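You operate a simulated robot arm through the tools that you are given. There is no shell and no other tool. Be economical: measure what you need, move in short steps, check, and stop when the job is done.

Carry out the task below with a simulated two-armed robot. There is one attempt and no reset: what you move stays moved.

Task
Pick up the grey dust sheet from the top of the window bench with one hand, pass it to the other hand and put it on the keybed of the grand piano. Set down upright: dust sheet.

The check looks at the end state, three seconds after you hand in, the way a careful person would. Anything else that was tipped, shoved, dropped, spilled or broken makes it a failure. Flat cloth is picked up by pressing the open fingertips on it (5 to 10 N) and closing them slowly along it; thin cloth reads only 2 to 8 mm in the jaws.

Robot
Two 7-joint arms with two-finger parallel grippers on one trunk, on a base that drives. Base frame: it is fixed to the floor where the robot stands at the start and does not move with it; the origin is under the middle of the robot, x ahead of it, y to its left, z up; the surface under the hand at the start is at about z = 0.804. Units: m, degrees, N and s.
The left shoulder is at the start at [0.202, 0.171, 1.054], the right one opposite. Places, roughly: keybed of the grand piano (24x132 cm) [-3.3, 2, 0.7]. Payload 4.4 kg a hand.
The TCP of each hand is the grasp point between the finger pads, 0.023 m short of the fingertips. In the tool frame z runs along the fingers and y along their closing line. The gripper opens to 0.094 m. The fingers are 0.038 m wide and 0.01 m thick; the gripper's body (0.054 by 0.096 m) begins 0.039 m behind the TCP.
Orientation is told as [roll, pitch, yaw] about the base's x, y, z axes, in that order, counted from this pose: with the fingers straight down and closing along the base's y, the tool's x points along the base's -x, its y along +y and its z along -z.

Tools
- The arms move only by the tool arm_command. It takes "left_increments", "right_increments" or both (then of equal length, played together; a hand with none holds still); each is a list of rows, each a list of 7 numbers: the closure in counts, from 0 (fully open) to 255 (shut), then the shift along the tool's x, y, z in m, then the turn, a rotation vector about the tool's x, y, z in rad. In form: [[fingers, tx, ty, tz, wx, wy, wz], ...]. A call has 1 to 12 rows; each row is the pose to reach, as a shift and turn from the pose commanded when the call began, along the tool's axes at that moment. Each row takes 0.2 s and may step no farther than 0.05 m and 8.6 degrees from the row before; otherwise, or with a gripper value out of range, the whole call is refused. A pose out of reach is approached as far as the arm can. The call stops where the force on the tool passes 40 N (or 10 N more than at its start, if that is more) or the arm is blocked; 0.2 s more then pass. Each finger travels about 0.072 m/s and halts on what it meets, pressing with about 39 N; the grip force reading is that of the motor and also rises with nothing between the fingers. The clock runs only during rows and for 0.2 s after the last one: add rows that repeat a pose to give the fingers time. It gives the time, the measured TCP pose, the force on the tool (base axes), the opening and the grip force at its end, in the units of the frame above (readings bear some noise), with the torque about the TCP (base axes, N m) and any sound that the robot's microphone picked up.
- Cameras (640 x 400 px; columns grow to the right, rows downward): "scene" is now at [0.3443, -0.019, 1.1949]; the picture's right is [-0.21, -0.98, 0.00], its down [-0.42, 0.09, -0.90] and it looks along [0.88, -0.19, -0.43] (base axes); focal length 214 px, centre (320, 200). "left" rides on the left gripper at [0.086, -0.016, -0.075] in its tool frame; the picture's right is [0.18, 0.98, 0.00], its down [-0.58, 0.11, -0.81] and it looks along [-0.79, 0.15, 0.59] (tool axes); focal length 243 px, centre (320, 200). "right" rides on the right gripper at [0.086, 0.016, -0.075] in its tool frame; the picture's right is [-0.18, 0.98, 0.00], its down [-0.58, -0.11, -0.81] and it looks along [-0.79, -0.15, 0.59] (tool axes); focal length 243 px, centre (320, 200).
- camera(camera): a new picture of that camera. No time passes.
- raise_lower(by): slides the trunk up (or, below 0, down) by that many m; the arms and the scene camera ride with it, the base frame stays. It gives what a move gives, with no picture.
- steer(legs): drives the robot by 1 to 6 legs, each [ahead, left, turn to the left] in m, m and degrees, along the robot's own axes; the way and the turn of a leg run together, so that a leg with both is an arc; at most 1.5 m and 180 degrees a leg. The arms and the cameras ride along, it lands a little off, and it stops where it bumps. It gives what a move gives.
- aim_head(pan, tilt): turns the head with the scene camera to pan (to the left, within 80 degrees either way) and tilt (down, from -29 to 69), counted from straight ahead of the robot. It gives what a move gives.
- pixel_to_xyz(camera, pixels): for up to 12 pixels [column, row] of the newest picture of that camera ("zoom" is the newest enlarged one), the place [x, y, z] in the base frame of the surface seen there, good to about 0.002 m. No time passes.
- zoom(camera, box): a new picture of the part [left, top, right, bottom] of that camera's present view, enlarged. No time passes.
- close_job(): hands the job in; it is judged then, once.

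Keep the steps short. Do not move on a guess: measure, check each grasp and each placing, and mend mistakes. In all there are 80 turns and 62 pictures (those below and enlarged ones count). Leave the grippers open and the arms clear of the work at the hand-in unless told otherwise, and finish with a single line.

The tools are called after "Request:" by a JSON object that holds its "method" and its "body". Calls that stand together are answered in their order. arm_command: Moves the arms, as the interface text tells. Its arguments: {"type":"object","properties":{"left_increments":{"type":"array"},"right_increments":{"type":"array"}},"required":[]} The other tools are called the same way: raise_lower (by) slides the trunk up or down; steer (legs) drives the base; aim_head (pan, tilt) turns the head that bears the scene camera; camera (camera) takes a picture; pixel_to_xyz (camera, pixels) gives the place of the surface under pixels of a picture; zoom (camera, box) takes an enlarged picture of a part of a camera's view; close_job () hands the job in.

At the start:

```text
time_s: 0.0
left_position: [0.4466, 0.1038, 1.0725]
left_orientation: [0.0, 0.0, 0.0]
left_wrist_force: [-0.9, 0.2, -0.7]
left_moment: [0.0, -0.02, 0.01]
left_gripper_width: 0.0937
left_finger_force: 0.0
right_position: [0.445, -0.3074, 1.1137]
right_orientation: [-0.1, 0.0, 0.1]
right_wrist_force: [0.8, -0.1, -1.0]
right_moment: [0.01, -0.01, -0.01]
right_gripper_width: 0.0943
right_finger_force: 0.1
trunk travel left (down, up): [-0.075, 0.313]
robot x, y, heading: [-0.0024, -0.0006, 0.2]
head pan, tilt: [-12.4, 25.2]
```

scene: 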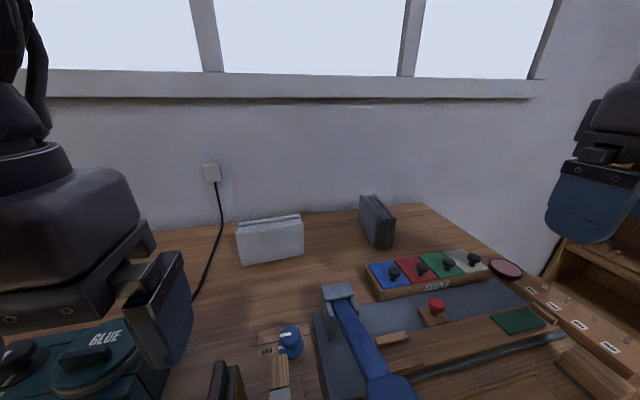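
right: 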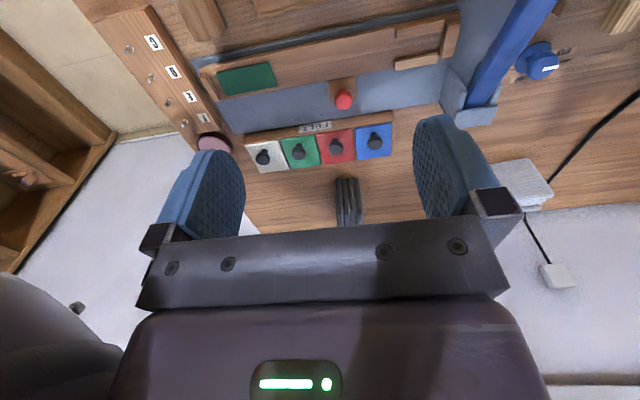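
left: 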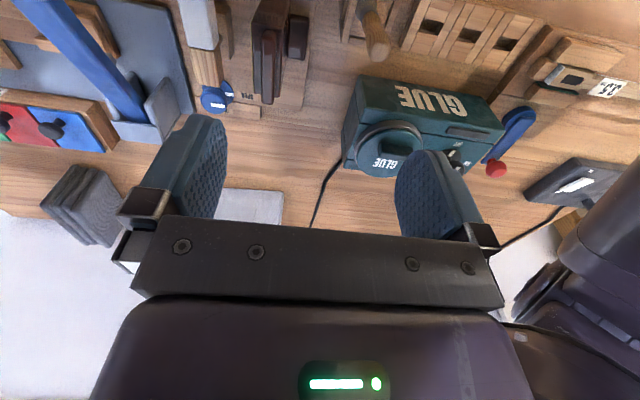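

I see a light block at (270,240) and a dark folded item at (377,222) near the window wall. I'll enlarge both to tell which is the dust sheet.

Request:
{"method": "zoom", "body": {"camera": "scene", "box": [200, 170, 440, 320]}}

Request:
{"method": "pixel_to_xyz", "body": {"camera": "scene", "pixels": [[270, 222], [270, 245], [240, 262], [303, 252], [377, 205], [380, 235], [375, 248], [365, 200], [395, 240], [330, 235]]}}

```text
2.67 times, centred on (320, 245) of scene
```

zoom: 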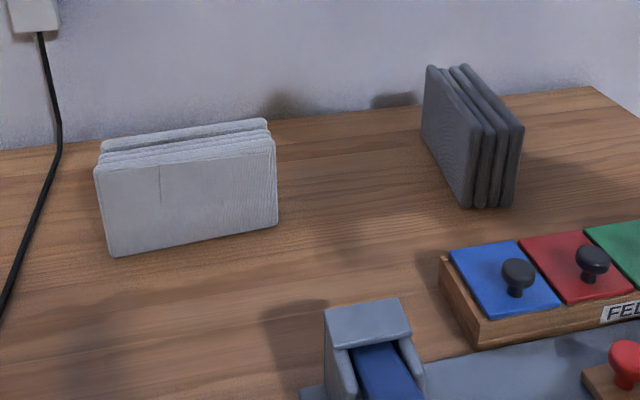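

```text
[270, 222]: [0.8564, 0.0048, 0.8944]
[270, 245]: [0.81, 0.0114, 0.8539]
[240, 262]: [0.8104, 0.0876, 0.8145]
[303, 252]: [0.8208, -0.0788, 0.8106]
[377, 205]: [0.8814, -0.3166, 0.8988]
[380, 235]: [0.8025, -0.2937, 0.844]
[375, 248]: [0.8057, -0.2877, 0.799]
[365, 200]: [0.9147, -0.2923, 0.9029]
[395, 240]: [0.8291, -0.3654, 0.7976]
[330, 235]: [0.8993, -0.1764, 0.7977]
```

Two upright folded cloths: a light one (about [0.83,0,0.85]) and a darker grey one (about [0.86,-0.32,0.85]). Before choosing I look around for other candidates and for the piano.

Request:
{"method": "aim_head", "body": {"pan": 60, "tilt": 20}}

Request:
{"method": "camera", "body": {"camera": "scene"}}

Request:
{"method": "aim_head", "body": {"pan": -60, "tilt": 30}}

Request:
{"method": "camera", "body": {"camera": "scene"}}

Request:
{"method": "aim_head", "body": {"pan": 0, "tilt": 45}}

Request:
{"method": "camera", "body": {"camera": "scene"}}

```text
time_s: 1.4
left_position: [0.4484, 0.1046, 1.0729]
left_orientation: [-0.1, 0.0, 0.0]
left_wrist_force: [0.2, 0.4, 0.6]
left_moment: [0.02, -0.03, 0.02]
left_gripper_width: 0.0939
left_finger_force: 0.1
right_position: [0.4447, -0.3085, 1.1134]
right_orientation: [0.0, 0.0, 0.0]
right_wrist_force: [0.3, -0.5, -0.1]
right_moment: [-0.01, 0.02, 0.01]
right_gripper_width: 0.0943
right_finger_force: 0.1
trunk travel left (down, up): [-0.075, 0.313]
robot x, y, heading: [-0.0002, 0.0033, -0.0]
head pan, tilt: [60.0, 20.0]
```

```text
57 pictures are left
```

scene: 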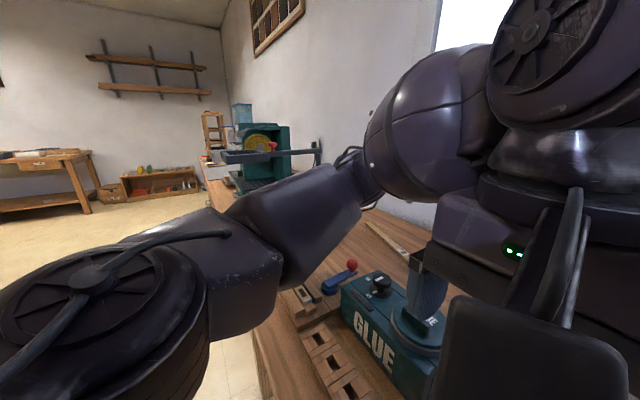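

```text
time_s: 3.4
left_position: [0.4463, 0.1044, 1.0723]
left_orientation: [0.1, 0.0, 0.0]
left_wrist_force: [0.4, -0.3, 0.8]
left_moment: [0.01, 0.02, -0.03]
left_gripper_width: 0.0939
left_finger_force: 0.0
right_position: [0.4443, -0.3075, 1.1148]
right_orientation: [0.0, 0.0, 0.1]
right_wrist_force: [-0.1, -0.1, -0.5]
right_moment: [0.02, -0.03, 0.01]
right_gripper_width: 0.094
right_finger_force: 0.2
trunk travel left (down, up): [-0.075, 0.313]
robot x, y, heading: [-0.0003, 0.0025, 0.2]
head pan, tilt: [-60.0, 30.0]
```

```text
56 pictures are left
```

scene: 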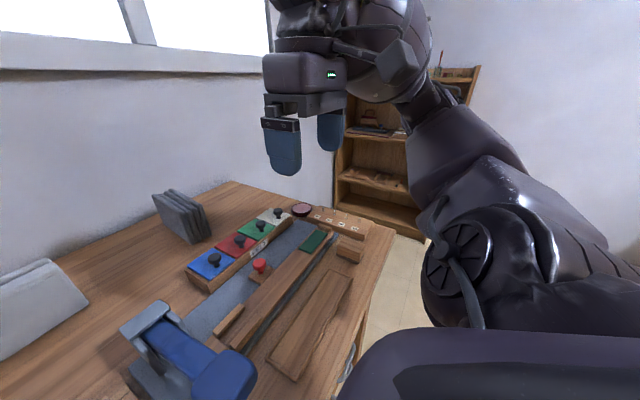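

```text
time_s: 4.7
left_position: [0.4462, 0.1036, 1.0726]
left_orientation: [0.0, 0.0, 0.0]
left_wrist_force: [0.8, 0.4, 1.5]
left_moment: [-0.01, -0.02, 0.03]
left_gripper_width: 0.0941
left_finger_force: 0.0
right_position: [0.4455, -0.3068, 1.1138]
right_orientation: [-0.1, 0.0, 0.0]
right_wrist_force: [-0.3, -0.3, 1.1]
right_moment: [0.04, 0.02, 0.01]
right_gripper_width: 0.0939
right_finger_force: 0.1
trunk travel left (down, up): [-0.075, 0.313]
robot x, y, heading: [-0.001, -0.0001, -0.2]
head pan, tilt: [0.0, 45.0]
```

```text
55 pictures are left
```

scene: 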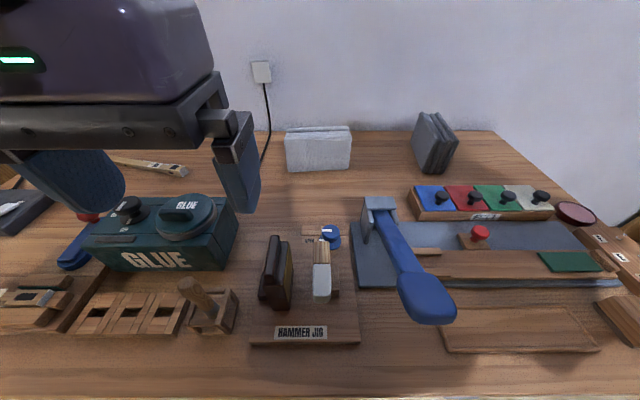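

The light one is white and the other is clearly grey, so the grey sheet at (434,142) is the target. I'll enlarge it and measure its outline.

Request:
{"method": "zoom", "body": {"camera": "scene", "box": [384, 100, 480, 185]}}

Request:
{"method": "zoom", "body": {"camera": "right", "box": [300, 150, 400, 240]}}

```text
4.71 times, centred on (432, 142) of scene
```

zoom: 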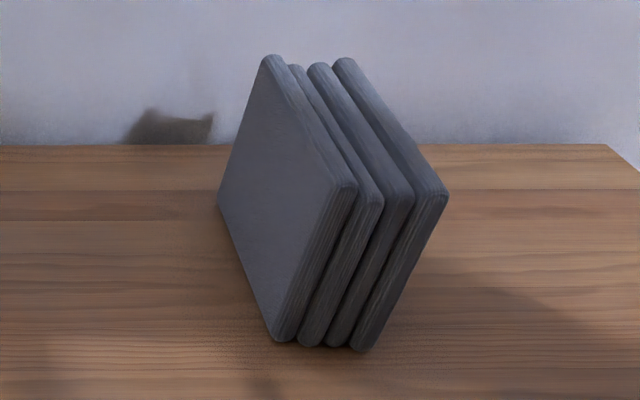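

```text
4.44 times, centred on (350, 195) of right
```

zoom: 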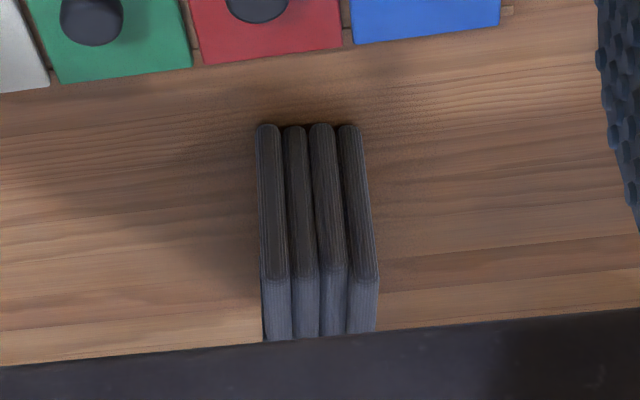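

Request:
{"method": "pixel_to_xyz", "body": {"camera": "zoom", "pixels": [[268, 130], [270, 260], [285, 130], [296, 150], [322, 145], [350, 150], [272, 330], [352, 330], [310, 250], [358, 260]]}}

Request:
{"method": "pixel_to_xyz", "body": {"camera": "scene", "pixels": [[425, 115], [427, 113], [435, 128], [449, 140], [448, 127], [440, 118], [426, 165], [438, 168], [419, 140], [434, 160]]}}

```text
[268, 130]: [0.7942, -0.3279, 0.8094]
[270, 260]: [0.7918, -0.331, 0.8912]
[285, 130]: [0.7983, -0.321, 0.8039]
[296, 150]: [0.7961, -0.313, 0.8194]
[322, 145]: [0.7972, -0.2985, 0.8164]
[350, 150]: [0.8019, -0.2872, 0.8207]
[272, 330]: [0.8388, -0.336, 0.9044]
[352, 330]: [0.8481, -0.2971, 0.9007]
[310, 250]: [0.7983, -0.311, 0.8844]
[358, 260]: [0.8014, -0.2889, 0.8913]
```

```text
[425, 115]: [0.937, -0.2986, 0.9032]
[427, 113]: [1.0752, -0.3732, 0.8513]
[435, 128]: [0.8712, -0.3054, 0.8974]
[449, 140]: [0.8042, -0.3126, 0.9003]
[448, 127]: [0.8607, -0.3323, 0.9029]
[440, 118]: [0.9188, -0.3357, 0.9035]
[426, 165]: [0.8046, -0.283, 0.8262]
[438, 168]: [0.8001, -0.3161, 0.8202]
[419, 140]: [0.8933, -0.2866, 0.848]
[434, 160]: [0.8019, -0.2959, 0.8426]
```

The grey sheet's front edge is at x≈0.797, its top at z≈0.904, it's about 0.05 thick and its long axis runs along x, yawed about -6°. My plan is for the right hand to grip the near end, tilted 25° back. Later the left hand will take the free end with the mirrored tilt. First I move the right hand above and short of it, tilting on the way.

Request:
{"method": "arm_command", "body": {"right_increments": [[0, -0.04, 0, 0.0065, 0.0032, -0.0545, 0.0144], [0, -0.079, 0, 0.013, 0.0064, -0.109, 0.0288], [0, -0.118, 0, 0.0195, 0.0096, -0.1634, 0.0431], [0, -0.157, 0, 0.026, 0.0128, -0.2179, 0.0575], [0, -0.197, 0, 0.0325, 0.0159, -0.2723, 0.0719], [0, -0.236, 0, 0.039, 0.0191, -0.3268, 0.0863], [0, -0.276, 0, 0.0455, 0.0223, -0.3812, 0.1006], [0, -0.315, 0, 0.052, 0.0255, -0.4357, 0.115], [0, -0.315, 0, 0.052, 0.0255, -0.4357, 0.115]]}}

Request:
{"method": "camera", "body": {"camera": "right"}}

Request:
{"method": "camera", "body": {"camera": "scene"}}

```text
time_s: 6.7
left_position: [0.4467, 0.1039, 1.0725]
left_orientation: [0.1, 0.0, 0.0]
left_wrist_force: [0.7, 0.3, 0.0]
left_moment: [-0.03, 0.02, -0.01]
left_gripper_width: 0.0943
left_finger_force: 0.0
right_position: [0.7569, -0.3064, 1.0624]
right_orientation: [-0.1, -24.9, -6.7]
right_wrist_force: [-0.5, 0.3, 0.5]
right_moment: [-0.01, 0.0, -0.01]
right_gripper_width: 0.0939
right_finger_force: 0.1
trunk travel left (down, up): [-0.075, 0.313]
robot x, y, heading: [-0.0016, 0.0007, -0.0]
head pan, tilt: [0.0, 45.0]
```

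```text
52 pictures are left
```

right: 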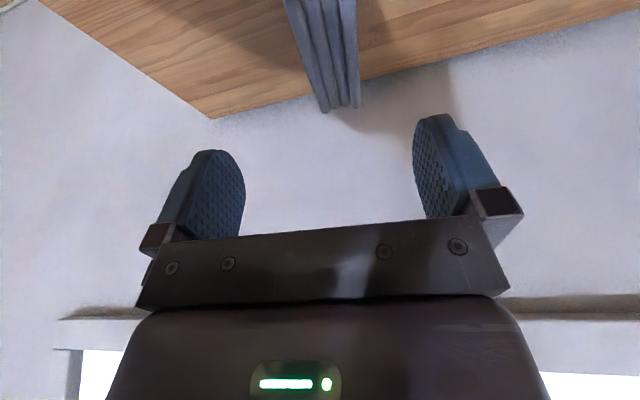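

```text
51 pictures are left
```

scene: 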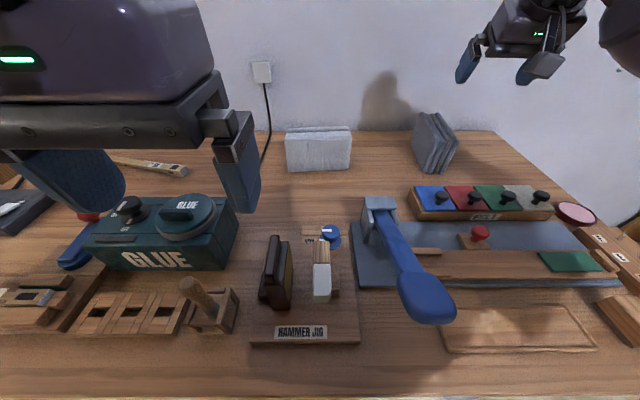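

The cloth shows at (325,50) in the right camera, so I measure its top edges and the felt-box knobs for clearance.

Request:
{"method": "pixel_to_xyz", "body": {"camera": "right", "pixels": [[296, 10], [322, 100], [330, 70], [346, 10], [356, 95], [340, 98], [292, 30], [318, 40]]}}

Request:
{"method": "pixel_to_xyz", "body": {"camera": "scene", "pixels": [[441, 195], [474, 196], [507, 196], [430, 192]]}}

Request:
{"method": "zoom", "body": {"camera": "right", "box": [260, 0, 400, 120]}}

```text
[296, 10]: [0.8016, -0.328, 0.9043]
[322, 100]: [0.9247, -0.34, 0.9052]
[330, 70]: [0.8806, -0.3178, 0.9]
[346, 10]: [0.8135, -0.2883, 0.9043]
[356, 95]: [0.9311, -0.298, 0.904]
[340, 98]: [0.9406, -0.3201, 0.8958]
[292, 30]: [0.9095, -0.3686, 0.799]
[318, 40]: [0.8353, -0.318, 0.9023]
```

```text
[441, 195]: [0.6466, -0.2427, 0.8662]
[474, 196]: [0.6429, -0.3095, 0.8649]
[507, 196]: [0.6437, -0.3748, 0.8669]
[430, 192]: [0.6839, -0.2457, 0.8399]
```

```text
3.33 times, centred on (330, 60) of right
```

zoom: 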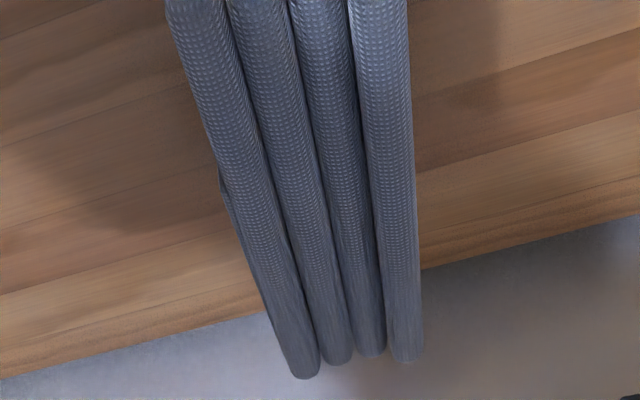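

The sheet's yaw is about -5°, its centreline passes (0.837,-0.311), and the knob tops are at z 0.867, so there's clearance. I move the open fingers to z≈0.96 above the grip place with a small yaw correction.

Request:
{"method": "arm_command", "body": {"right_increments": [[0, -0.01, 0.0016, 0.0415, -0.0037, 0, -0.0079], [0, -0.02, 0.0033, 0.083, -0.0074, 0, -0.0158], [0, -0.0302, 0.0049, 0.1244, -0.011, 0, -0.0237], [0, -0.0302, 0.0049, 0.1244, -0.011, 0, -0.0237]]}}

Request:
{"method": "camera", "body": {"camera": "right"}}

Request:
{"method": "zoom", "body": {"camera": "scene", "box": [360, 40, 600, 190]}}

```text
time_s: 7.7
left_position: [0.4459, 0.1041, 1.0721]
left_orientation: [0.0, 0.0, 0.1]
left_wrist_force: [0.0, 0.2, -0.2]
left_moment: [-0.01, -0.01, 0.0]
left_gripper_width: 0.0944
left_finger_force: 0.1
right_position: [0.837, -0.3114, 0.9639]
right_orientation: [0.1, -25.0, -5.2]
right_wrist_force: [-0.3, 0.8, 0.8]
right_moment: [-0.04, 0.0, 0.01]
right_gripper_width: 0.0939
right_finger_force: 0.1
trunk travel left (down, up): [-0.075, 0.313]
robot x, y, heading: [-0.001, 0.002, 0.2]
head pan, tilt: [0.0, 45.0]
```

```text
49 pictures are left
```

right: 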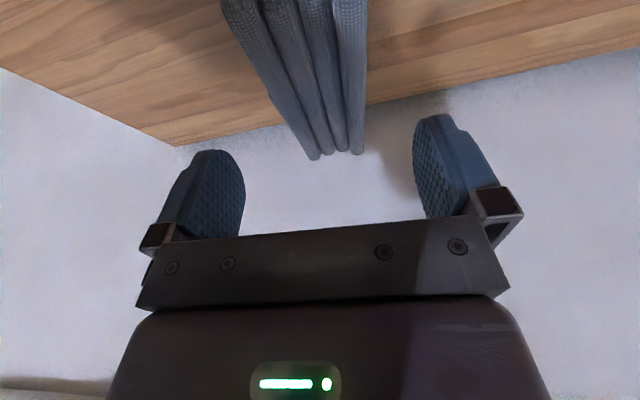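

```text
2.67 times, centred on (480, 115) of scene
```

zoom: 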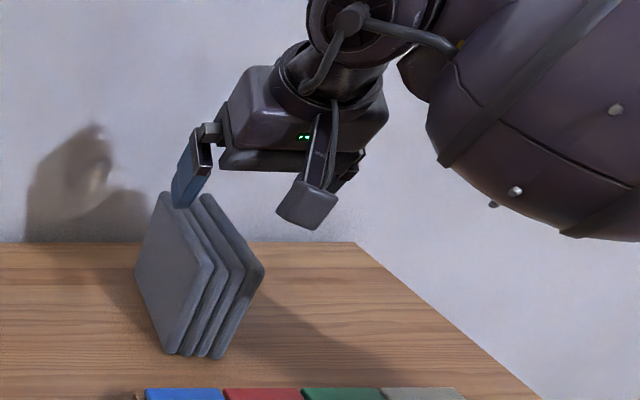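

The fingers straddle the sheet's line with room on both sides. I go straight down 8 cm.

Request:
{"method": "arm_command", "body": {"right_increments": [[0, 0.0113, 0, 0.0242, 0, 0, 0], [0, 0.0225, 0, 0.0483, 0, 0, 0], [0, 0.0325, 0, 0.07, 0, 0, 0], [0, 0.0335, 0, 0.072, 0, 0, 0]]}}

Request:
{"method": "camera", "body": {"camera": "right"}}

Request:
{"method": "zoom", "body": {"camera": "scene", "box": [360, 60, 552, 180]}}

```text
time_s: 8.7
left_position: [0.4476, 0.1041, 1.073]
left_orientation: [0.0, 0.1, 0.0]
left_wrist_force: [0.3, 0.8, 0.2]
left_moment: [0.01, 0.01, 0.02]
left_gripper_width: 0.0938
left_finger_force: 0.1
right_position: [0.8386, -0.3119, 0.8833]
right_orientation: [-0.1, -24.9, -5.2]
right_wrist_force: [0.5, -0.1, 0.2]
right_moment: [0.01, -0.02, -0.01]
right_gripper_width: 0.0938
right_finger_force: 0.0
trunk travel left (down, up): [-0.075, 0.313]
robot x, y, heading: [0.0018, -0.0024, -0.0]
head pan, tilt: [0.0, 45.0]
```

```text
47 pictures are left
```

right: 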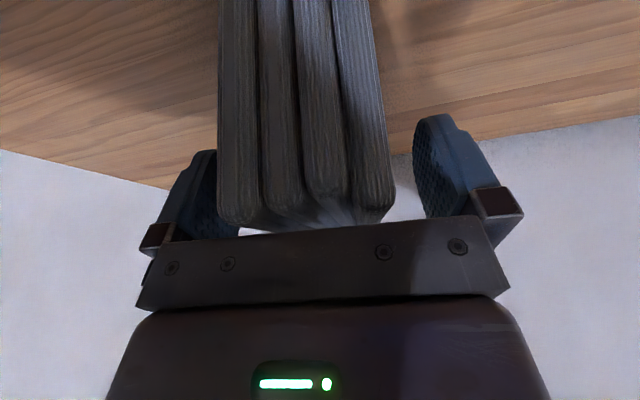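

```text
3.33 times, centred on (456, 120) of scene
```

zoom: 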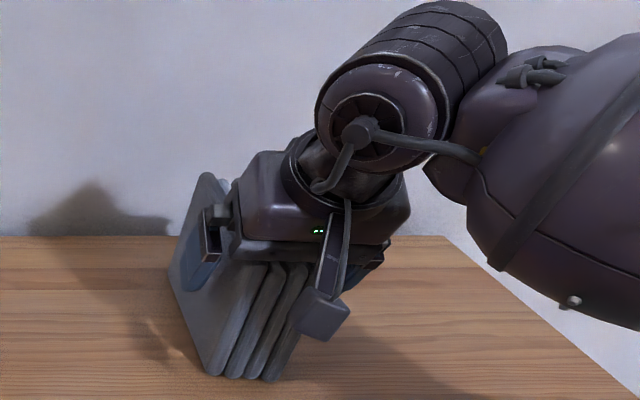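

The fingers now straddle the near end with TCP 2 cm below the top edge. I close gradually.

Request:
{"method": "arm_command", "body": {"right_increments": [[40, 0, 0, 0, 0, 0, 0], [70, 0, 0, 0, 0, 0, 0], [95, 0, 0, 0, 0, 0, 0], [115, 0, 0, 0, 0, 0, 0], [135, 0, 0, 0, 0, 0, 0], [160, 0, 0, 0, 0, 0, 0], [190, 0, 0, 0, 0, 0, 0], [220, 0, 0, 0, 0, 0, 0], [255, 0, 0, 0, 0, 0, 0], [255, 0, 0, 0, 0, 0, 0]]}}

Request:
{"method": "camera", "body": {"camera": "right"}}

```text
time_s: 10.9
left_position: [0.4474, 0.1051, 1.0726]
left_orientation: [0.0, 0.0, 0.0]
left_wrist_force: [-0.1, -0.1, 0.3]
left_moment: [-0.01, 0.0, 0.03]
left_gripper_width: 0.0941
left_finger_force: 0.1
right_position: [0.8406, -0.3118, 0.882]
right_orientation: [0.0, -25.0, -5.2]
right_wrist_force: [-0.5, 0.0, -0.3]
right_moment: [0.0, -0.01, -0.1]
right_gripper_width: 0.058
right_finger_force: 38.8
trunk travel left (down, up): [-0.075, 0.313]
robot x, y, heading: [-0.0, 0.0006, 0.1]
head pan, tilt: [0.0, 45.0]
```

```text
45 pictures are left
```

right: 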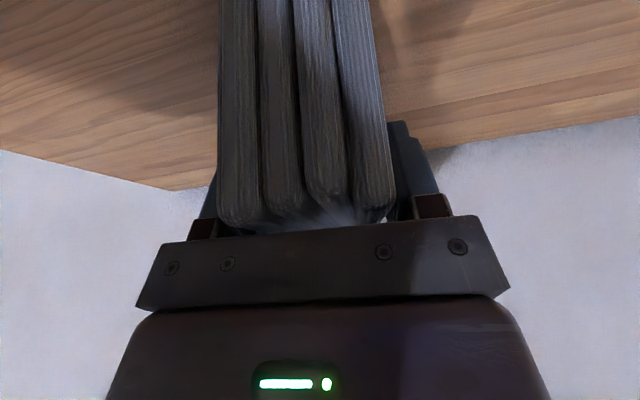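

The jaws hold 58 mm with 39 N, so the grip is good. I lift 5 cm straight up and read the weight.

Request:
{"method": "arm_command", "body": {"right_increments": [[255, -0.0042, 0, -0.0091, 0, 0, 0], [255, -0.0085, 0, -0.0181, 0, 0, 0], [255, -0.0148, 0, -0.0317, 0, 0, 0], [255, -0.0211, 0, -0.0453, 0, 0, 0], [255, -0.0254, 0, -0.0544, 0, 0, 0], [255, -0.0254, 0, -0.0544, 0, 0, 0]]}}

Request:
{"method": "camera", "body": {"camera": "right"}}

Request:
{"method": "camera", "body": {"camera": "scene"}}

```text
time_s: 12.3
left_position: [0.4486, 0.105, 1.0718]
left_orientation: [0.1, 0.0, 0.0]
left_wrist_force: [-0.2, -0.1, 0.3]
left_moment: [0.03, 0.03, 0.0]
left_gripper_width: 0.0938
left_finger_force: 0.1
right_position: [0.8399, -0.3129, 0.9404]
right_orientation: [0.0, -24.9, -5.2]
right_wrist_force: [0.9, 0.6, -4.0]
right_moment: [-0.01, 0.14, -0.02]
right_gripper_width: 0.0576
right_finger_force: 38.7
trunk travel left (down, up): [-0.075, 0.313]
robot x, y, heading: [0.002, 0.0003, 0.0]
head pan, tilt: [0.0, 45.0]
```

```text
44 pictures are left
```

right: 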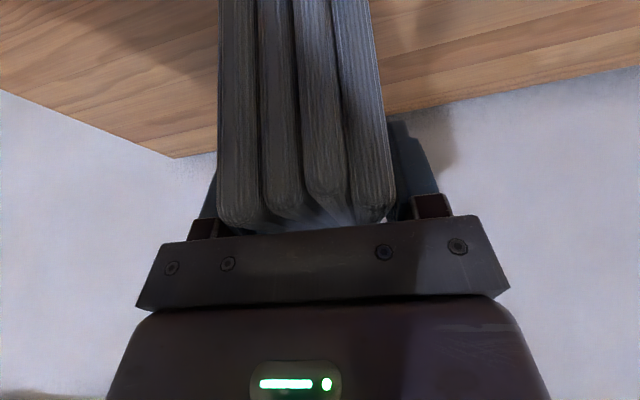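

```text
43 pictures are left
```

scene: 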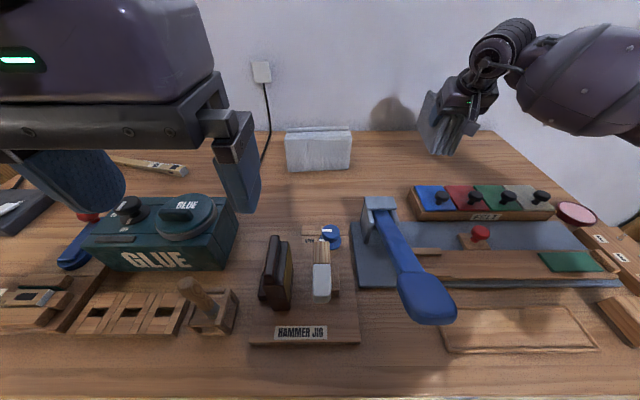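

The sheet is held at about 4 N with no slip. Now both arms move together. The right arm lifts and draws back, and the left goes to a waiting pose at about (0.55,0.28,1.12), yawed -90° and tilted 25° for the handover.

Request:
{"method": "arm_command", "body": {"left_increments": [[0, -0.0094, 0.016, -0.0044, 0.0311, -0.0311, 0.1403], [0, -0.0187, 0.032, -0.0087, 0.0622, -0.0622, 0.2807], [0, -0.0281, 0.048, -0.0131, 0.0933, -0.0933, 0.421], [0, -0.0375, 0.064, -0.0175, 0.1244, -0.1244, 0.5613], [0, -0.0468, 0.08, -0.0218, 0.1555, -0.1555, 0.7017], [0, -0.0562, 0.096, -0.0262, 0.1866, -0.1866, 0.842], [0, -0.0655, 0.112, -0.0305, 0.2177, -0.2177, 0.9824], [0, -0.0749, 0.128, -0.0349, 0.2488, -0.2488, 1.1227], [0, -0.0843, 0.144, -0.0393, 0.2799, -0.2799, 1.263], [0, -0.0936, 0.16, -0.0436, 0.311, -0.311, 1.4034], [0, -0.103, 0.176, -0.048, 0.3421, -0.3421, 1.5437], [0, -0.103, 0.176, -0.048, 0.3421, -0.3421, 1.5437]], "right_increments": [[255, 0.0041, -0.0009, -0.0148, 0, 0, 0], [255, 0.0082, -0.0018, -0.0296, 0, 0, 0], [255, 0.0123, -0.0027, -0.0443, 0, 0, 0], [255, 0.0164, -0.0036, -0.0591, 0, 0, 0], [255, 0.0205, -0.0045, -0.0739, 0, 0, 0], [255, 0.0246, -0.0054, -0.0887, 0, 0, 0], [255, 0.0287, -0.0064, -0.1034, 0, 0, 0], [255, 0.0328, -0.0073, -0.1182, 0, 0, 0], [255, 0.0369, -0.0082, -0.133, 0, 0, 0], [255, 0.041, -0.0091, -0.1478, 0, 0, 0], [255, 0.0451, -0.01, -0.1625, 0, 0, 0], [255, 0.0491, -0.0109, -0.1773, 0, 0, 0]]}}

Request:
{"method": "camera", "body": {"camera": "scene"}}

```text
time_s: 14.9
left_position: [0.5499, 0.2801, 1.1206]
left_orientation: [0.1, -25.1, -90.0]
left_wrist_force: [-0.3, -0.1, 0.9]
left_moment: [0.01, -0.03, -0.03]
left_gripper_width: 0.0942
left_finger_force: 0.1
right_position: [0.7195, -0.3133, 1.081]
right_orientation: [0.1, -25.0, -5.2]
right_wrist_force: [-0.8, 0.3, -3.6]
right_moment: [-0.01, 0.12, -0.02]
right_gripper_width: 0.0582
right_finger_force: 39.2
trunk travel left (down, up): [-0.075, 0.313]
robot x, y, heading: [0.0011, -0.0025, 0.1]
head pan, tilt: [0.0, 45.0]
```

```text
42 pictures are left
```

scene: 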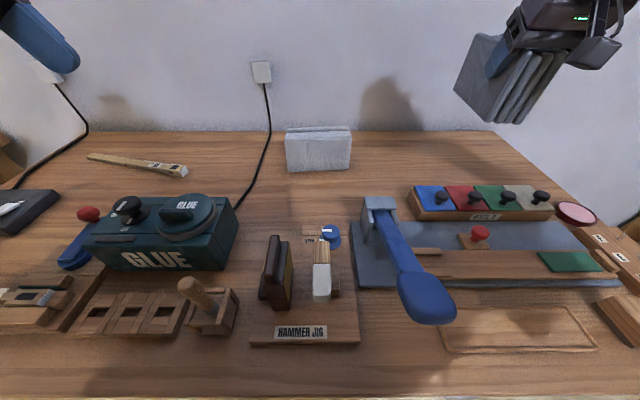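

The left is in its waiting pose. Now the right brings the sheet to about (0.57,-0.05,1.12), yawing +95° so the free end points left.

Request:
{"method": "arm_command", "body": {"right_increments": [[255, 0.0117, 0.0207, -0.0091, -0.0585, 0, -0.1255], [255, 0.0234, 0.0414, -0.0183, -0.117, 0, -0.251], [255, 0.035, 0.0621, -0.0274, -0.1756, 0, -0.3765], [255, 0.0467, 0.0828, -0.0365, -0.2341, 0, -0.502], [255, 0.0584, 0.1035, -0.0456, -0.2926, 0, -0.6275], [255, 0.07, 0.1242, -0.0548, -0.3511, 0, -0.753], [255, 0.0817, 0.1448, -0.0639, -0.4096, 0, -0.8784], [255, 0.0934, 0.1655, -0.073, -0.4681, 0, -1.0039], [255, 0.1051, 0.1862, -0.0821, -0.5267, 0, -1.1294], [255, 0.1168, 0.2069, -0.0913, -0.5852, 0, -1.2549], [255, 0.1284, 0.2276, -0.1004, -0.6437, 0, -1.3804], [255, 0.1401, 0.2483, -0.1095, -0.7022, 0, -1.5059]]}}

Request:
{"method": "aim_head", "body": {"pan": 0, "tilt": 25}}

Request:
{"method": "camera", "body": {"camera": "scene"}}

Request:
{"method": "camera", "body": {"camera": "left"}}

```text
time_s: 17.5
left_position: [0.5497, 0.2802, 1.1192]
left_orientation: [0.1, -25.0, -90.0]
left_wrist_force: [0.1, 0.0, 0.4]
left_moment: [-0.03, -0.02, -0.02]
left_gripper_width: 0.0937
left_finger_force: 0.1
right_position: [0.5706, -0.0471, 1.1217]
right_orientation: [0.0, -25.0, 90.1]
right_wrist_force: [0.4, -0.8, -4.1]
right_moment: [-0.18, -0.02, -0.01]
right_gripper_width: 0.0575
right_finger_force: 39.0
trunk travel left (down, up): [-0.075, 0.313]
robot x, y, heading: [-0.001, 0.0014, -0.1]
head pan, tilt: [0.0, 45.0]
```

```text
time_s: 18.4
left_position: [0.5499, 0.2806, 1.1203]
left_orientation: [0.0, -25.0, -90.0]
left_wrist_force: [-0.3, 0.0, 0.5]
left_moment: [0.0, 0.05, 0.01]
left_gripper_width: 0.0939
left_finger_force: 0.1
right_position: [0.5698, -0.0479, 1.1217]
right_orientation: [0.2, -25.0, 89.8]
right_wrist_force: [0.9, -0.2, -3.5]
right_moment: [-0.12, 0.0, -0.04]
right_gripper_width: 0.058
right_finger_force: 39.3
trunk travel left (down, up): [-0.075, 0.313]
robot x, y, heading: [-0.0009, -0.0006, -0.0]
head pan, tilt: [0.0, 25.0]
```

```text
41 pictures are left
```

scene: 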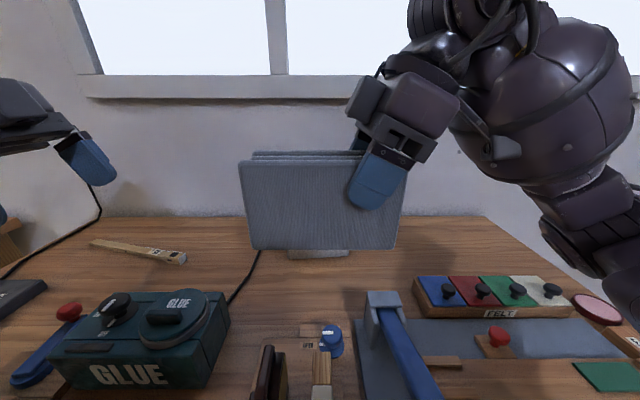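

```text
40 pictures are left
```

left: 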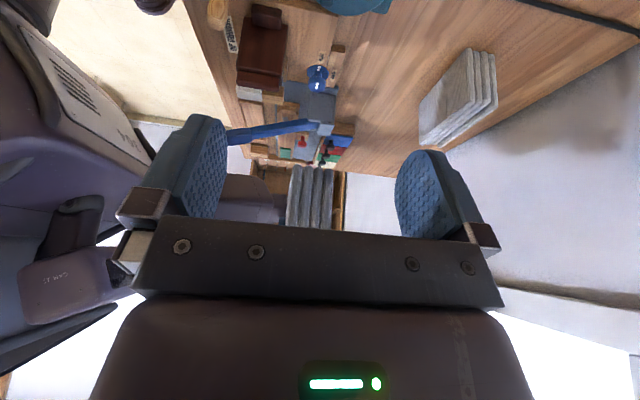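

The sheet's free end points left, level. I measure its top edge and left end in both pictures.

Request:
{"method": "pixel_to_xyz", "body": {"camera": "scene", "pixels": [[242, 170], [252, 240], [300, 165], [300, 157], [300, 153], [390, 215], [256, 154], [350, 153], [300, 245]]}}

Request:
{"method": "pixel_to_xyz", "body": {"camera": "left", "pixels": [[292, 190], [300, 180], [312, 185], [328, 185], [334, 175]]}}

```text
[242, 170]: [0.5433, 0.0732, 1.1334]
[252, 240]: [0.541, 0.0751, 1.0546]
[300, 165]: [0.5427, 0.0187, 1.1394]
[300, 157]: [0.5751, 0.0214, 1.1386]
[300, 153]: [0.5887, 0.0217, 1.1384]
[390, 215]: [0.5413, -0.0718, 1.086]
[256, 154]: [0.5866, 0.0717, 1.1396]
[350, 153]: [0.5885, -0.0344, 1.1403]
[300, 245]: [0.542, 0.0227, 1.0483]
```

```text
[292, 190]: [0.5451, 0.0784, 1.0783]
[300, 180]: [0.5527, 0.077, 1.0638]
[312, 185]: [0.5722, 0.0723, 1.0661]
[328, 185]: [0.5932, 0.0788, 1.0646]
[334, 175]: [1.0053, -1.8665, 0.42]
```

The sheet runs y -0.075…0.078, x 0.542…0.598, top z 1.142. The left moves open to (0.57,0.085,1.215), just above along its own finger direction.

Request:
{"method": "arm_command", "body": {"left_increments": [[0, -0.04, 0.004, -0.0007, 0, 0, 0], [0, -0.085, 0.008, -0.0014, 0, 0, 0], [0, -0.13, 0.012, -0.0022, 0, 0, 0], [0, -0.175, 0.016, -0.003, 0, 0, 0], [0, -0.2168, 0.02, -0.0037, 0, 0, 0], [0, -0.2168, 0.02, -0.0037, 0, 0, 0]]}}

Request:
{"method": "camera", "body": {"camera": "left"}}

Request:
{"method": "camera", "body": {"camera": "scene"}}

```text
time_s: 19.8
left_position: [0.5709, 0.0864, 1.2129]
left_orientation: [0.0, -25.0, -90.0]
left_wrist_force: [0.3, -0.3, -0.1]
left_moment: [0.0, 0.01, 0.01]
left_gripper_width: 0.0944
left_finger_force: 0.0
right_position: [0.5706, -0.0476, 1.1233]
right_orientation: [0.1, -24.9, 90.0]
right_wrist_force: [-0.2, 0.1, -2.7]
right_moment: [-0.14, 0.01, 0.01]
right_gripper_width: 0.058
right_finger_force: 38.4
trunk travel left (down, up): [-0.075, 0.313]
robot x, y, heading: [-0.0012, 0.0017, -0.2]
head pan, tilt: [0.0, 25.0]
```

```text
39 pictures are left
```

left: 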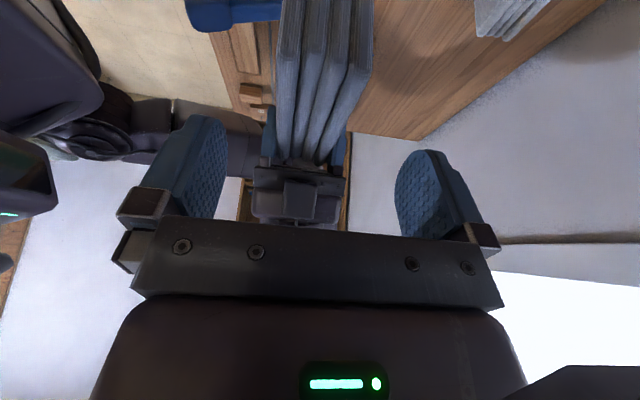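

```text
38 pictures are left
```

scene: 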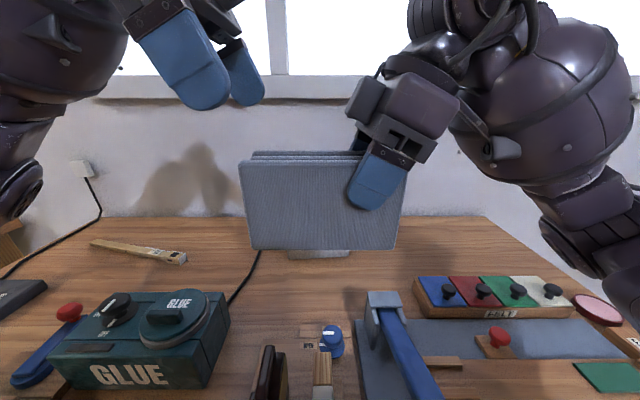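

Aligned, with the sheet between the open fingers. I advance 10 cm along the fingers.

Request:
{"method": "arm_command", "body": {"left_increments": [[0, -0.001, 0, 0.03, 0, 0, 0], [0, -0.002, 0, 0.06, 0, 0, 0], [0, -0.003, 0, 0.085, 0, 0, 0], [0, -0.0036, 0, 0.102, 0, 0, 0], [0, -0.0036, 0, 0.102, 0, 0, 0]]}}

Request:
{"method": "camera", "body": {"camera": "left"}}

Request:
{"method": "camera", "body": {"camera": "scene"}}

```text
time_s: 21.0
left_position: [0.5713, 0.0393, 1.1237]
left_orientation: [0.0, -25.0, -90.1]
left_wrist_force: [0.6, 0.2, -0.6]
left_moment: [-0.03, 0.03, -0.01]
left_gripper_width: 0.0942
left_finger_force: 0.1
right_position: [0.57, -0.0486, 1.1233]
right_orientation: [0.0, -24.9, 90.0]
right_wrist_force: [0.0, -1.3, -3.8]
right_moment: [-0.16, 0.04, 0.01]
right_gripper_width: 0.0577
right_finger_force: 38.6
trunk travel left (down, up): [-0.075, 0.313]
robot x, y, heading: [0.0015, 0.0022, -0.2]
head pan, tilt: [0.0, 25.0]
```

```text
37 pictures are left
```

left: 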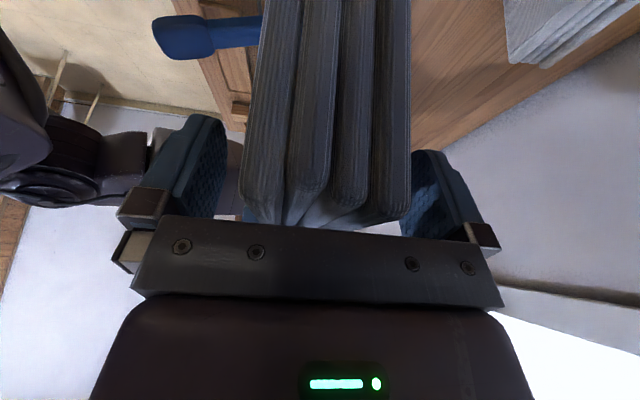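

```text
36 pictures are left
```

scene: 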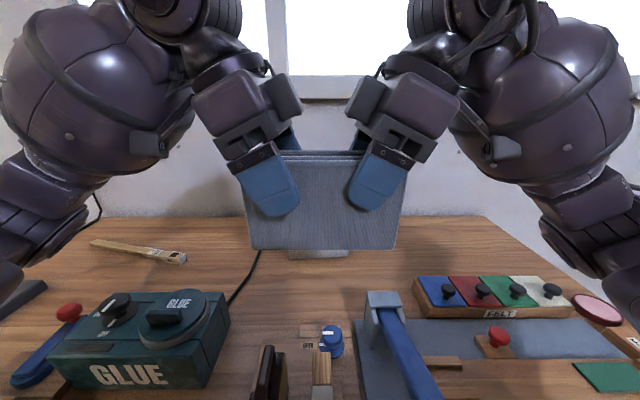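

The left fingers straddle the free end symmetrically to the right hand. I close the left gradually.

Request:
{"method": "arm_command", "body": {"left_increments": [[40, 0, 0, 0, 0, 0, 0], [70, 0, 0, 0, 0, 0, 0], [90, 0, 0, 0, 0, 0, 0], [110, 0, 0, 0, 0, 0, 0], [130, 0, 0, 0, 0, 0, 0], [160, 0, 0, 0, 0, 0, 0], [190, 0, 0, 0, 0, 0, 0], [220, 0, 0, 0, 0, 0, 0], [255, 0, 0, 0, 0, 0, 0], [255, 0, 0, 0, 0, 0, 0]]}}

```text
time_s: 23.2
left_position: [0.5703, 0.0392, 1.1234]
left_orientation: [0.0, -25.0, -90.2]
left_wrist_force: [-30.4, 0.3, 0.1]
left_moment: [-0.21, -0.36, -1.06]
left_gripper_width: 0.0576
left_finger_force: 38.4
right_position: [0.5711, -0.0493, 1.1223]
right_orientation: [0.1, -25.0, 89.8]
right_wrist_force: [29.8, -0.8, -2.9]
right_moment: [0.13, 0.36, -1.55]
right_gripper_width: 0.0575
right_finger_force: 38.9
trunk travel left (down, up): [-0.075, 0.313]
robot x, y, heading: [-0.0011, -0.0018, -0.1]
head pan, tilt: [0.0, 25.0]
```

Both hold 58 mm, but they strain against each other by 30 N along x. I relieve it by shifting the left hand 1.5 mm toward -x.

Request:
{"method": "arm_command", "body": {"left_increments": [[255, 0, -0.0008, 0, 0, 0, 0], [255, 0, -0.0015, 0, 0, 0, 0], [255, 0, -0.0015, 0, 0, 0, 0]]}}

```text
time_s: 24.0
left_position: [0.569, 0.0408, 1.1242]
left_orientation: [0.1, -25.1, -89.9]
left_wrist_force: [-18.8, 10.1, -0.2]
left_moment: [-0.57, -0.18, -1.0]
left_gripper_width: 0.0578
left_finger_force: 39.2
right_position: [0.5696, -0.0488, 1.1227]
right_orientation: [0.0, -24.9, 90.1]
right_wrist_force: [17.7, -10.1, -0.1]
right_moment: [0.72, 0.21, -0.59]
right_gripper_width: 0.0577
right_finger_force: 38.4
trunk travel left (down, up): [-0.075, 0.313]
robot x, y, heading: [0.0051, 0.0012, 0.1]
head pan, tilt: [0.0, 25.0]
```

Request:
{"method": "arm_command", "body": {"left_increments": [[255, 0, -0.001, 0, 0, 0, 0], [255, 0, -0.002, 0, 0, 0, 0], [255, 0, -0.002, 0, 0, 0, 0]]}}

```text
time_s: 24.8
left_position: [0.5688, 0.0398, 1.1241]
left_orientation: [0.0, -25.0, -89.7]
left_wrist_force: [8.0, 15.7, -0.4]
left_moment: [-0.24, 0.48, 0.12]
left_gripper_width: 0.058
left_finger_force: 38.6
right_position: [0.5687, -0.0469, 1.1232]
right_orientation: [0.1, -25.0, 90.4]
right_wrist_force: [-9.0, -16.1, -0.4]
right_moment: [0.42, -0.46, 0.69]
right_gripper_width: 0.0579
right_finger_force: 38.9
trunk travel left (down, up): [-0.075, 0.313]
robot x, y, heading: [-0.0006, -0.0024, 0.3]
head pan, tilt: [0.0, 25.0]
```

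The strain is now low. I open the right hand slowly while the left holds.

Request:
{"method": "arm_command", "body": {"right_increments": [[200, 0, 0, 0, 0, 0, 0], [140, 0, 0, 0, 0, 0, 0], [100, 0, 0, 0, 0, 0, 0], [70, 0, 0, 0, 0, 0, 0], [40, 0, 0, 0, 0, 0, 0], [0, 0, 0, 0, 0, 0, 0], [0, 0, 0, 0, 0, 0, 0], [0, 0, 0, 0, 0, 0, 0]], "left_increments": [[255, 0, 0, 0, 0, 0, 0], [255, 0, 0, 0, 0, 0, 0], [255, 0, 0, 0, 0, 0, 0], [255, 0, 0, 0, 0, 0, 0], [255, 0, 0, 0, 0, 0, 0], [255, 0, 0, 0, 0, 0, 0], [255, 0, 0, 0, 0, 0, 0], [255, 0, 0, 0, 0, 0, 0]]}}

Request:
{"method": "camera", "body": {"camera": "right"}}

```text
time_s: 26.6
left_position: [0.5672, 0.0394, 1.1246]
left_orientation: [-0.1, -25.0, -90.0]
left_wrist_force: [-0.6, 0.0, 0.6]
left_moment: [0.19, -0.01, -0.02]
left_gripper_width: 0.0578
left_finger_force: 39.4
right_position: [0.57, -0.0476, 1.1235]
right_orientation: [0.0, -25.1, 90.0]
right_wrist_force: [0.3, 0.0, 0.5]
right_moment: [-0.01, 0.0, 0.0]
right_gripper_width: 0.0941
right_finger_force: 0.1
trunk travel left (down, up): [-0.075, 0.313]
robot x, y, heading: [0.0009, -0.0016, -0.1]
head pan, tilt: [0.0, 25.0]
```

```text
35 pictures are left
```

right: 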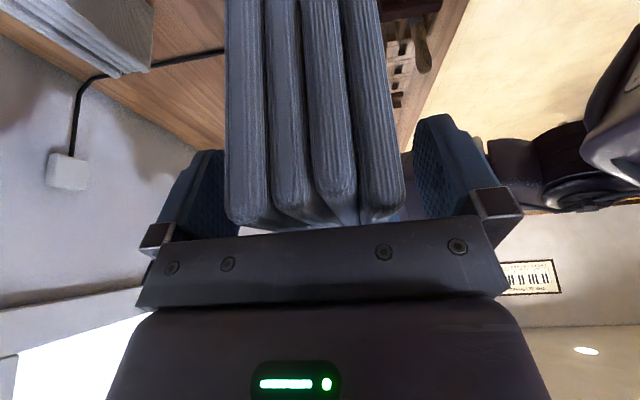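

The right is open and clear on both sides. I withdraw it backward along its fingers 15 cm.

Request:
{"method": "arm_command", "body": {"right_increments": [[0, 0, 0, -0.03, 0, 0, 0], [0, 0, 0, -0.07, 0, 0, 0], [0, 0, 0, -0.11, 0, 0, 0], [0, 0.03, 0, -0.14, 0, 0, 0], [0, 0.07, 0, -0.16, 0, 0, 0], [0, 0.11, 0, -0.17, 0, 0, 0], [0, 0.11, 0, -0.17, 0, 0, 0]]}}

Request:
{"method": "camera", "body": {"camera": "scene"}}

```text
time_s: 28.2
left_position: [0.5679, 0.0391, 1.125]
left_orientation: [0.0, -24.9, -90.1]
left_wrist_force: [0.3, 0.8, -0.4]
left_moment: [0.16, 0.01, -0.01]
left_gripper_width: 0.0577
left_finger_force: 38.8
right_position: [0.5216, -0.1836, 1.2246]
right_orientation: [0.0, -25.0, 89.8]
right_wrist_force: [0.7, -1.3, -0.9]
right_moment: [-0.02, 0.02, -0.01]
right_gripper_width: 0.094
right_finger_force: 0.0
right hand out of reach, approached as far as the arm can: row 4, 5, 6, 7
trunk travel left (down, up): [-0.075, 0.313]
robot x, y, heading: [0.0013, -0.0029, -0.1]
head pan, tilt: [0.0, 25.0]
```

```text
34 pictures are left
```

scene: 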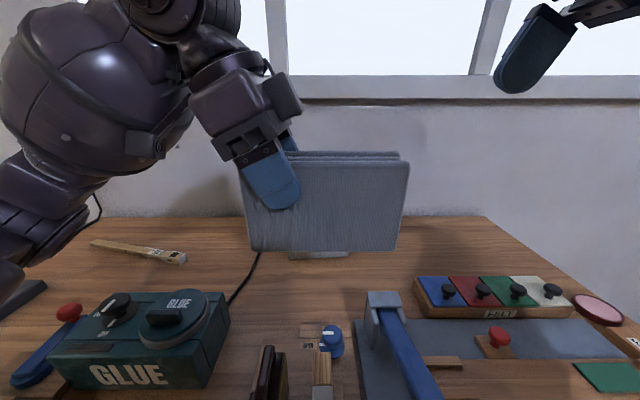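

The handover is done and the sheet is level in the left hand. Before driving I look left and right for floor room.

Request:
{"method": "aim_head", "body": {"pan": 80, "tilt": 25}}

Request:
{"method": "camera", "body": {"camera": "scene"}}

Request:
{"method": "aim_head", "body": {"pan": -80, "tilt": 30}}

Request:
{"method": "camera", "body": {"camera": "scene"}}

```text
time_s: 29.7
left_position: [0.5672, 0.0389, 1.1243]
left_orientation: [0.0, -25.0, -90.0]
left_wrist_force: [0.4, 0.8, 0.1]
left_moment: [0.16, 0.01, 0.03]
left_gripper_width: 0.0578
left_finger_force: 39.1
right_position: [0.521, -0.1838, 1.2251]
right_orientation: [0.0, -25.0, 89.9]
right_wrist_force: [0.2, -1.1, 0.0]
right_moment: [-0.01, -0.01, 0.02]
right_gripper_width: 0.094
right_finger_force: 0.0
trunk travel left (down, up): [-0.075, 0.313]
robot x, y, heading: [0.0022, -0.0035, -0.3]
head pan, tilt: [80.0, 25.0]
```

```text
33 pictures are left
```

scene: 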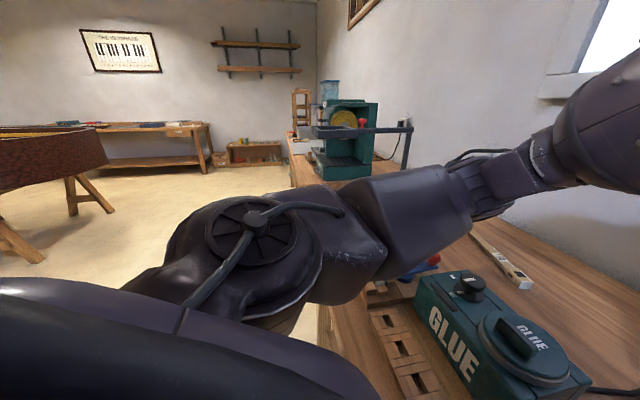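

```text
time_s: 32.2
left_position: [0.568, 0.04, 1.1245]
left_orientation: [0.0, -25.0, -90.0]
left_wrist_force: [0.4, 0.3, 1.4]
left_moment: [0.17, 0.02, 0.02]
left_gripper_width: 0.0577
left_finger_force: 39.0
right_position: [0.5205, -0.1831, 1.2245]
right_orientation: [0.0, -25.0, 89.8]
right_wrist_force: [0.3, -0.3, -0.8]
right_moment: [-0.03, 0.02, 0.04]
right_gripper_width: 0.0939
right_finger_force: 0.1
trunk travel left (down, up): [-0.075, 0.313]
robot x, y, heading: [0.0028, 0.0014, 0.1]
head pan, tilt: [-80.0, 30.0]
```

```text
32 pictures are left
```

scene: 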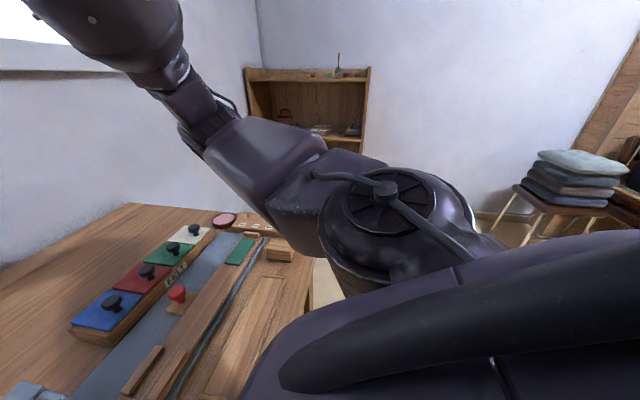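

Floor left is free, with the piano at far left and a stool with cushions at right rear. I measure the stool and the piano edge distances; the latter needs a newer picture, so the stool first.

Request:
{"method": "pixel_to_xyz", "body": {"camera": "scene", "pixels": [[540, 175], [520, 190], [600, 200], [500, 235], [635, 110], [325, 300], [310, 200], [625, 170]]}}

Request:
{"method": "aim_head", "body": {"pan": 80, "tilt": 15}}

Request:
{"method": "camera", "body": {"camera": "scene"}}

Request:
{"method": "pixel_to_xyz", "body": {"camera": "scene", "pixels": [[3, 220], [50, 215], [95, 200], [20, 290], [60, 250], [100, 260], [150, 230], [300, 250], [10, 180]]}}

```text
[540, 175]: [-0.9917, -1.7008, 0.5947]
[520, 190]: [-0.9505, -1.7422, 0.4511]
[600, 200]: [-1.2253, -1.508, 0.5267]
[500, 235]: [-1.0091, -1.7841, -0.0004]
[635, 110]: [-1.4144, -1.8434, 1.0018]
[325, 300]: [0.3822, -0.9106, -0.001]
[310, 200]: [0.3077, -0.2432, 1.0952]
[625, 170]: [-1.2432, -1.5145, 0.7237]
```

```text
time_s: 34.6
left_position: [0.5668, 0.0394, 1.1236]
left_orientation: [-0.1, -25.1, -90.0]
left_wrist_force: [-0.1, 0.7, 0.2]
left_moment: [0.14, 0.0, 0.01]
left_gripper_width: 0.0577
left_finger_force: 39.0
right_position: [0.5215, -0.184, 1.2248]
right_orientation: [0.0, -25.0, 89.8]
right_wrist_force: [-1.0, -0.2, 0.3]
right_moment: [-0.02, 0.01, -0.01]
right_gripper_width: 0.094
right_finger_force: 0.0
trunk travel left (down, up): [-0.075, 0.313]
robot x, y, heading: [-0.0003, -0.0044, 0.1]
head pan, tilt: [80.0, 15.0]
```

```text
31 pictures are left
```

scene: 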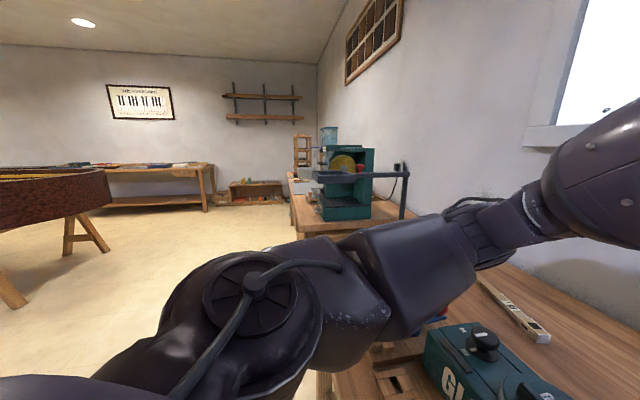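

```text
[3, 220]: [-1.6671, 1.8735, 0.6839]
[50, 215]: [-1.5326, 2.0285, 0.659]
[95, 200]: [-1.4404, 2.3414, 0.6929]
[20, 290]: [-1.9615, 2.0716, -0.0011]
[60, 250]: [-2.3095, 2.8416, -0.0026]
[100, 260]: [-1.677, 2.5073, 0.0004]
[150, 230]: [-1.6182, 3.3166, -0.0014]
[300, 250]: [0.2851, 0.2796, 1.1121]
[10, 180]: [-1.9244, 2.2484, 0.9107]
```

The piano's tail is at x≈-1.5, y≈2 and its keyboard end lies near x≈-3.3. I back off 0.35 m from the bench, then turn 60° left to see the room.

Request:
{"method": "steer", "body": {"legs": [[-0.35, 0, 0], [0, 0, 70]]}}

Request:
{"method": "camera", "body": {"camera": "scene"}}

```text
time_s: 39.9
left_position: [-0.1905, 0.5453, 1.1247]
left_orientation: [0.0, -25.0, -20.1]
left_wrist_force: [-0.7, 0.2, -0.3]
left_moment: [0.01, 0.14, 0.0]
left_gripper_width: 0.0579
left_finger_force: 38.8
right_position: [0.0031, 0.4265, 1.2255]
right_orientation: [0.1, -25.0, 159.7]
right_wrist_force: [0.2, -0.6, 0.2]
right_moment: [-0.01, 0.01, -0.05]
right_gripper_width: 0.0941
right_finger_force: 0.0
trunk travel left (down, up): [-0.075, 0.313]
robot x, y, heading: [-0.3504, -0.0016, 70.0]
head pan, tilt: [80.0, 15.0]
```

```text
30 pictures are left
```

scene: 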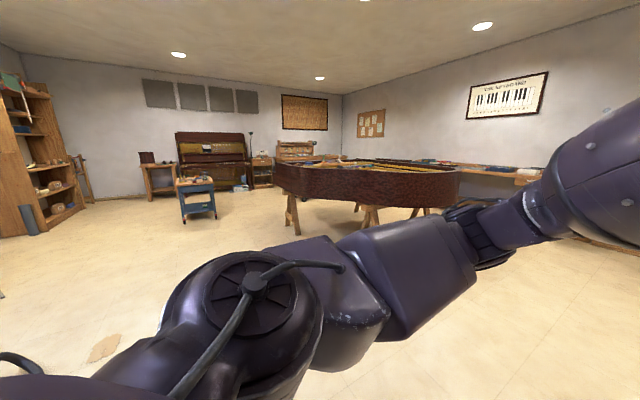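

The floor is open; the grand piano stands on trestles at (370,185). I measure its outline and the trolley.

Request:
{"method": "pixel_to_xyz", "body": {"camera": "scene", "pixels": [[277, 165], [285, 190], [355, 175], [457, 180], [197, 182], [213, 212], [185, 222], [300, 147], [340, 165], [240, 160], [295, 235], [380, 230]]}}

Request:
{"method": "zoom", "body": {"camera": "scene", "box": [160, 110, 480, 250]}}

```text
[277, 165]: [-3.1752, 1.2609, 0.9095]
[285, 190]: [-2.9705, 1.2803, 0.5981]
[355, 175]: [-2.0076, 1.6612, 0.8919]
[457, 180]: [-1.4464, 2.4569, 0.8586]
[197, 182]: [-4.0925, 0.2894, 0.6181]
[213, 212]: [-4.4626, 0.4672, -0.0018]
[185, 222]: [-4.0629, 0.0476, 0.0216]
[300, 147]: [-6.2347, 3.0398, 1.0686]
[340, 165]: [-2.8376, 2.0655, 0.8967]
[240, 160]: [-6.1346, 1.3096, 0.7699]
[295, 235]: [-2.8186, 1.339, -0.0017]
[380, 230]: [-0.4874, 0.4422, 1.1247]
```

```text
2.00 times, centred on (320, 180) of scene
```

zoom: 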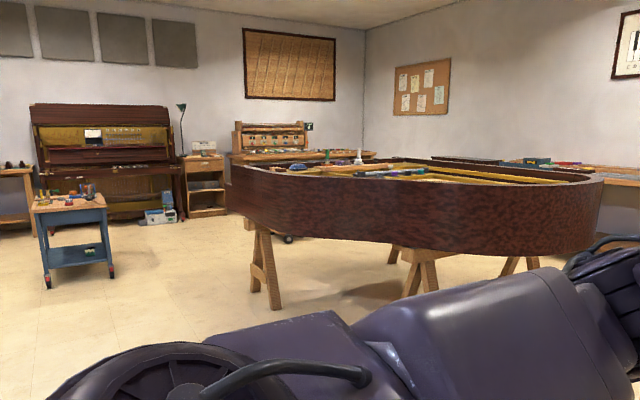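

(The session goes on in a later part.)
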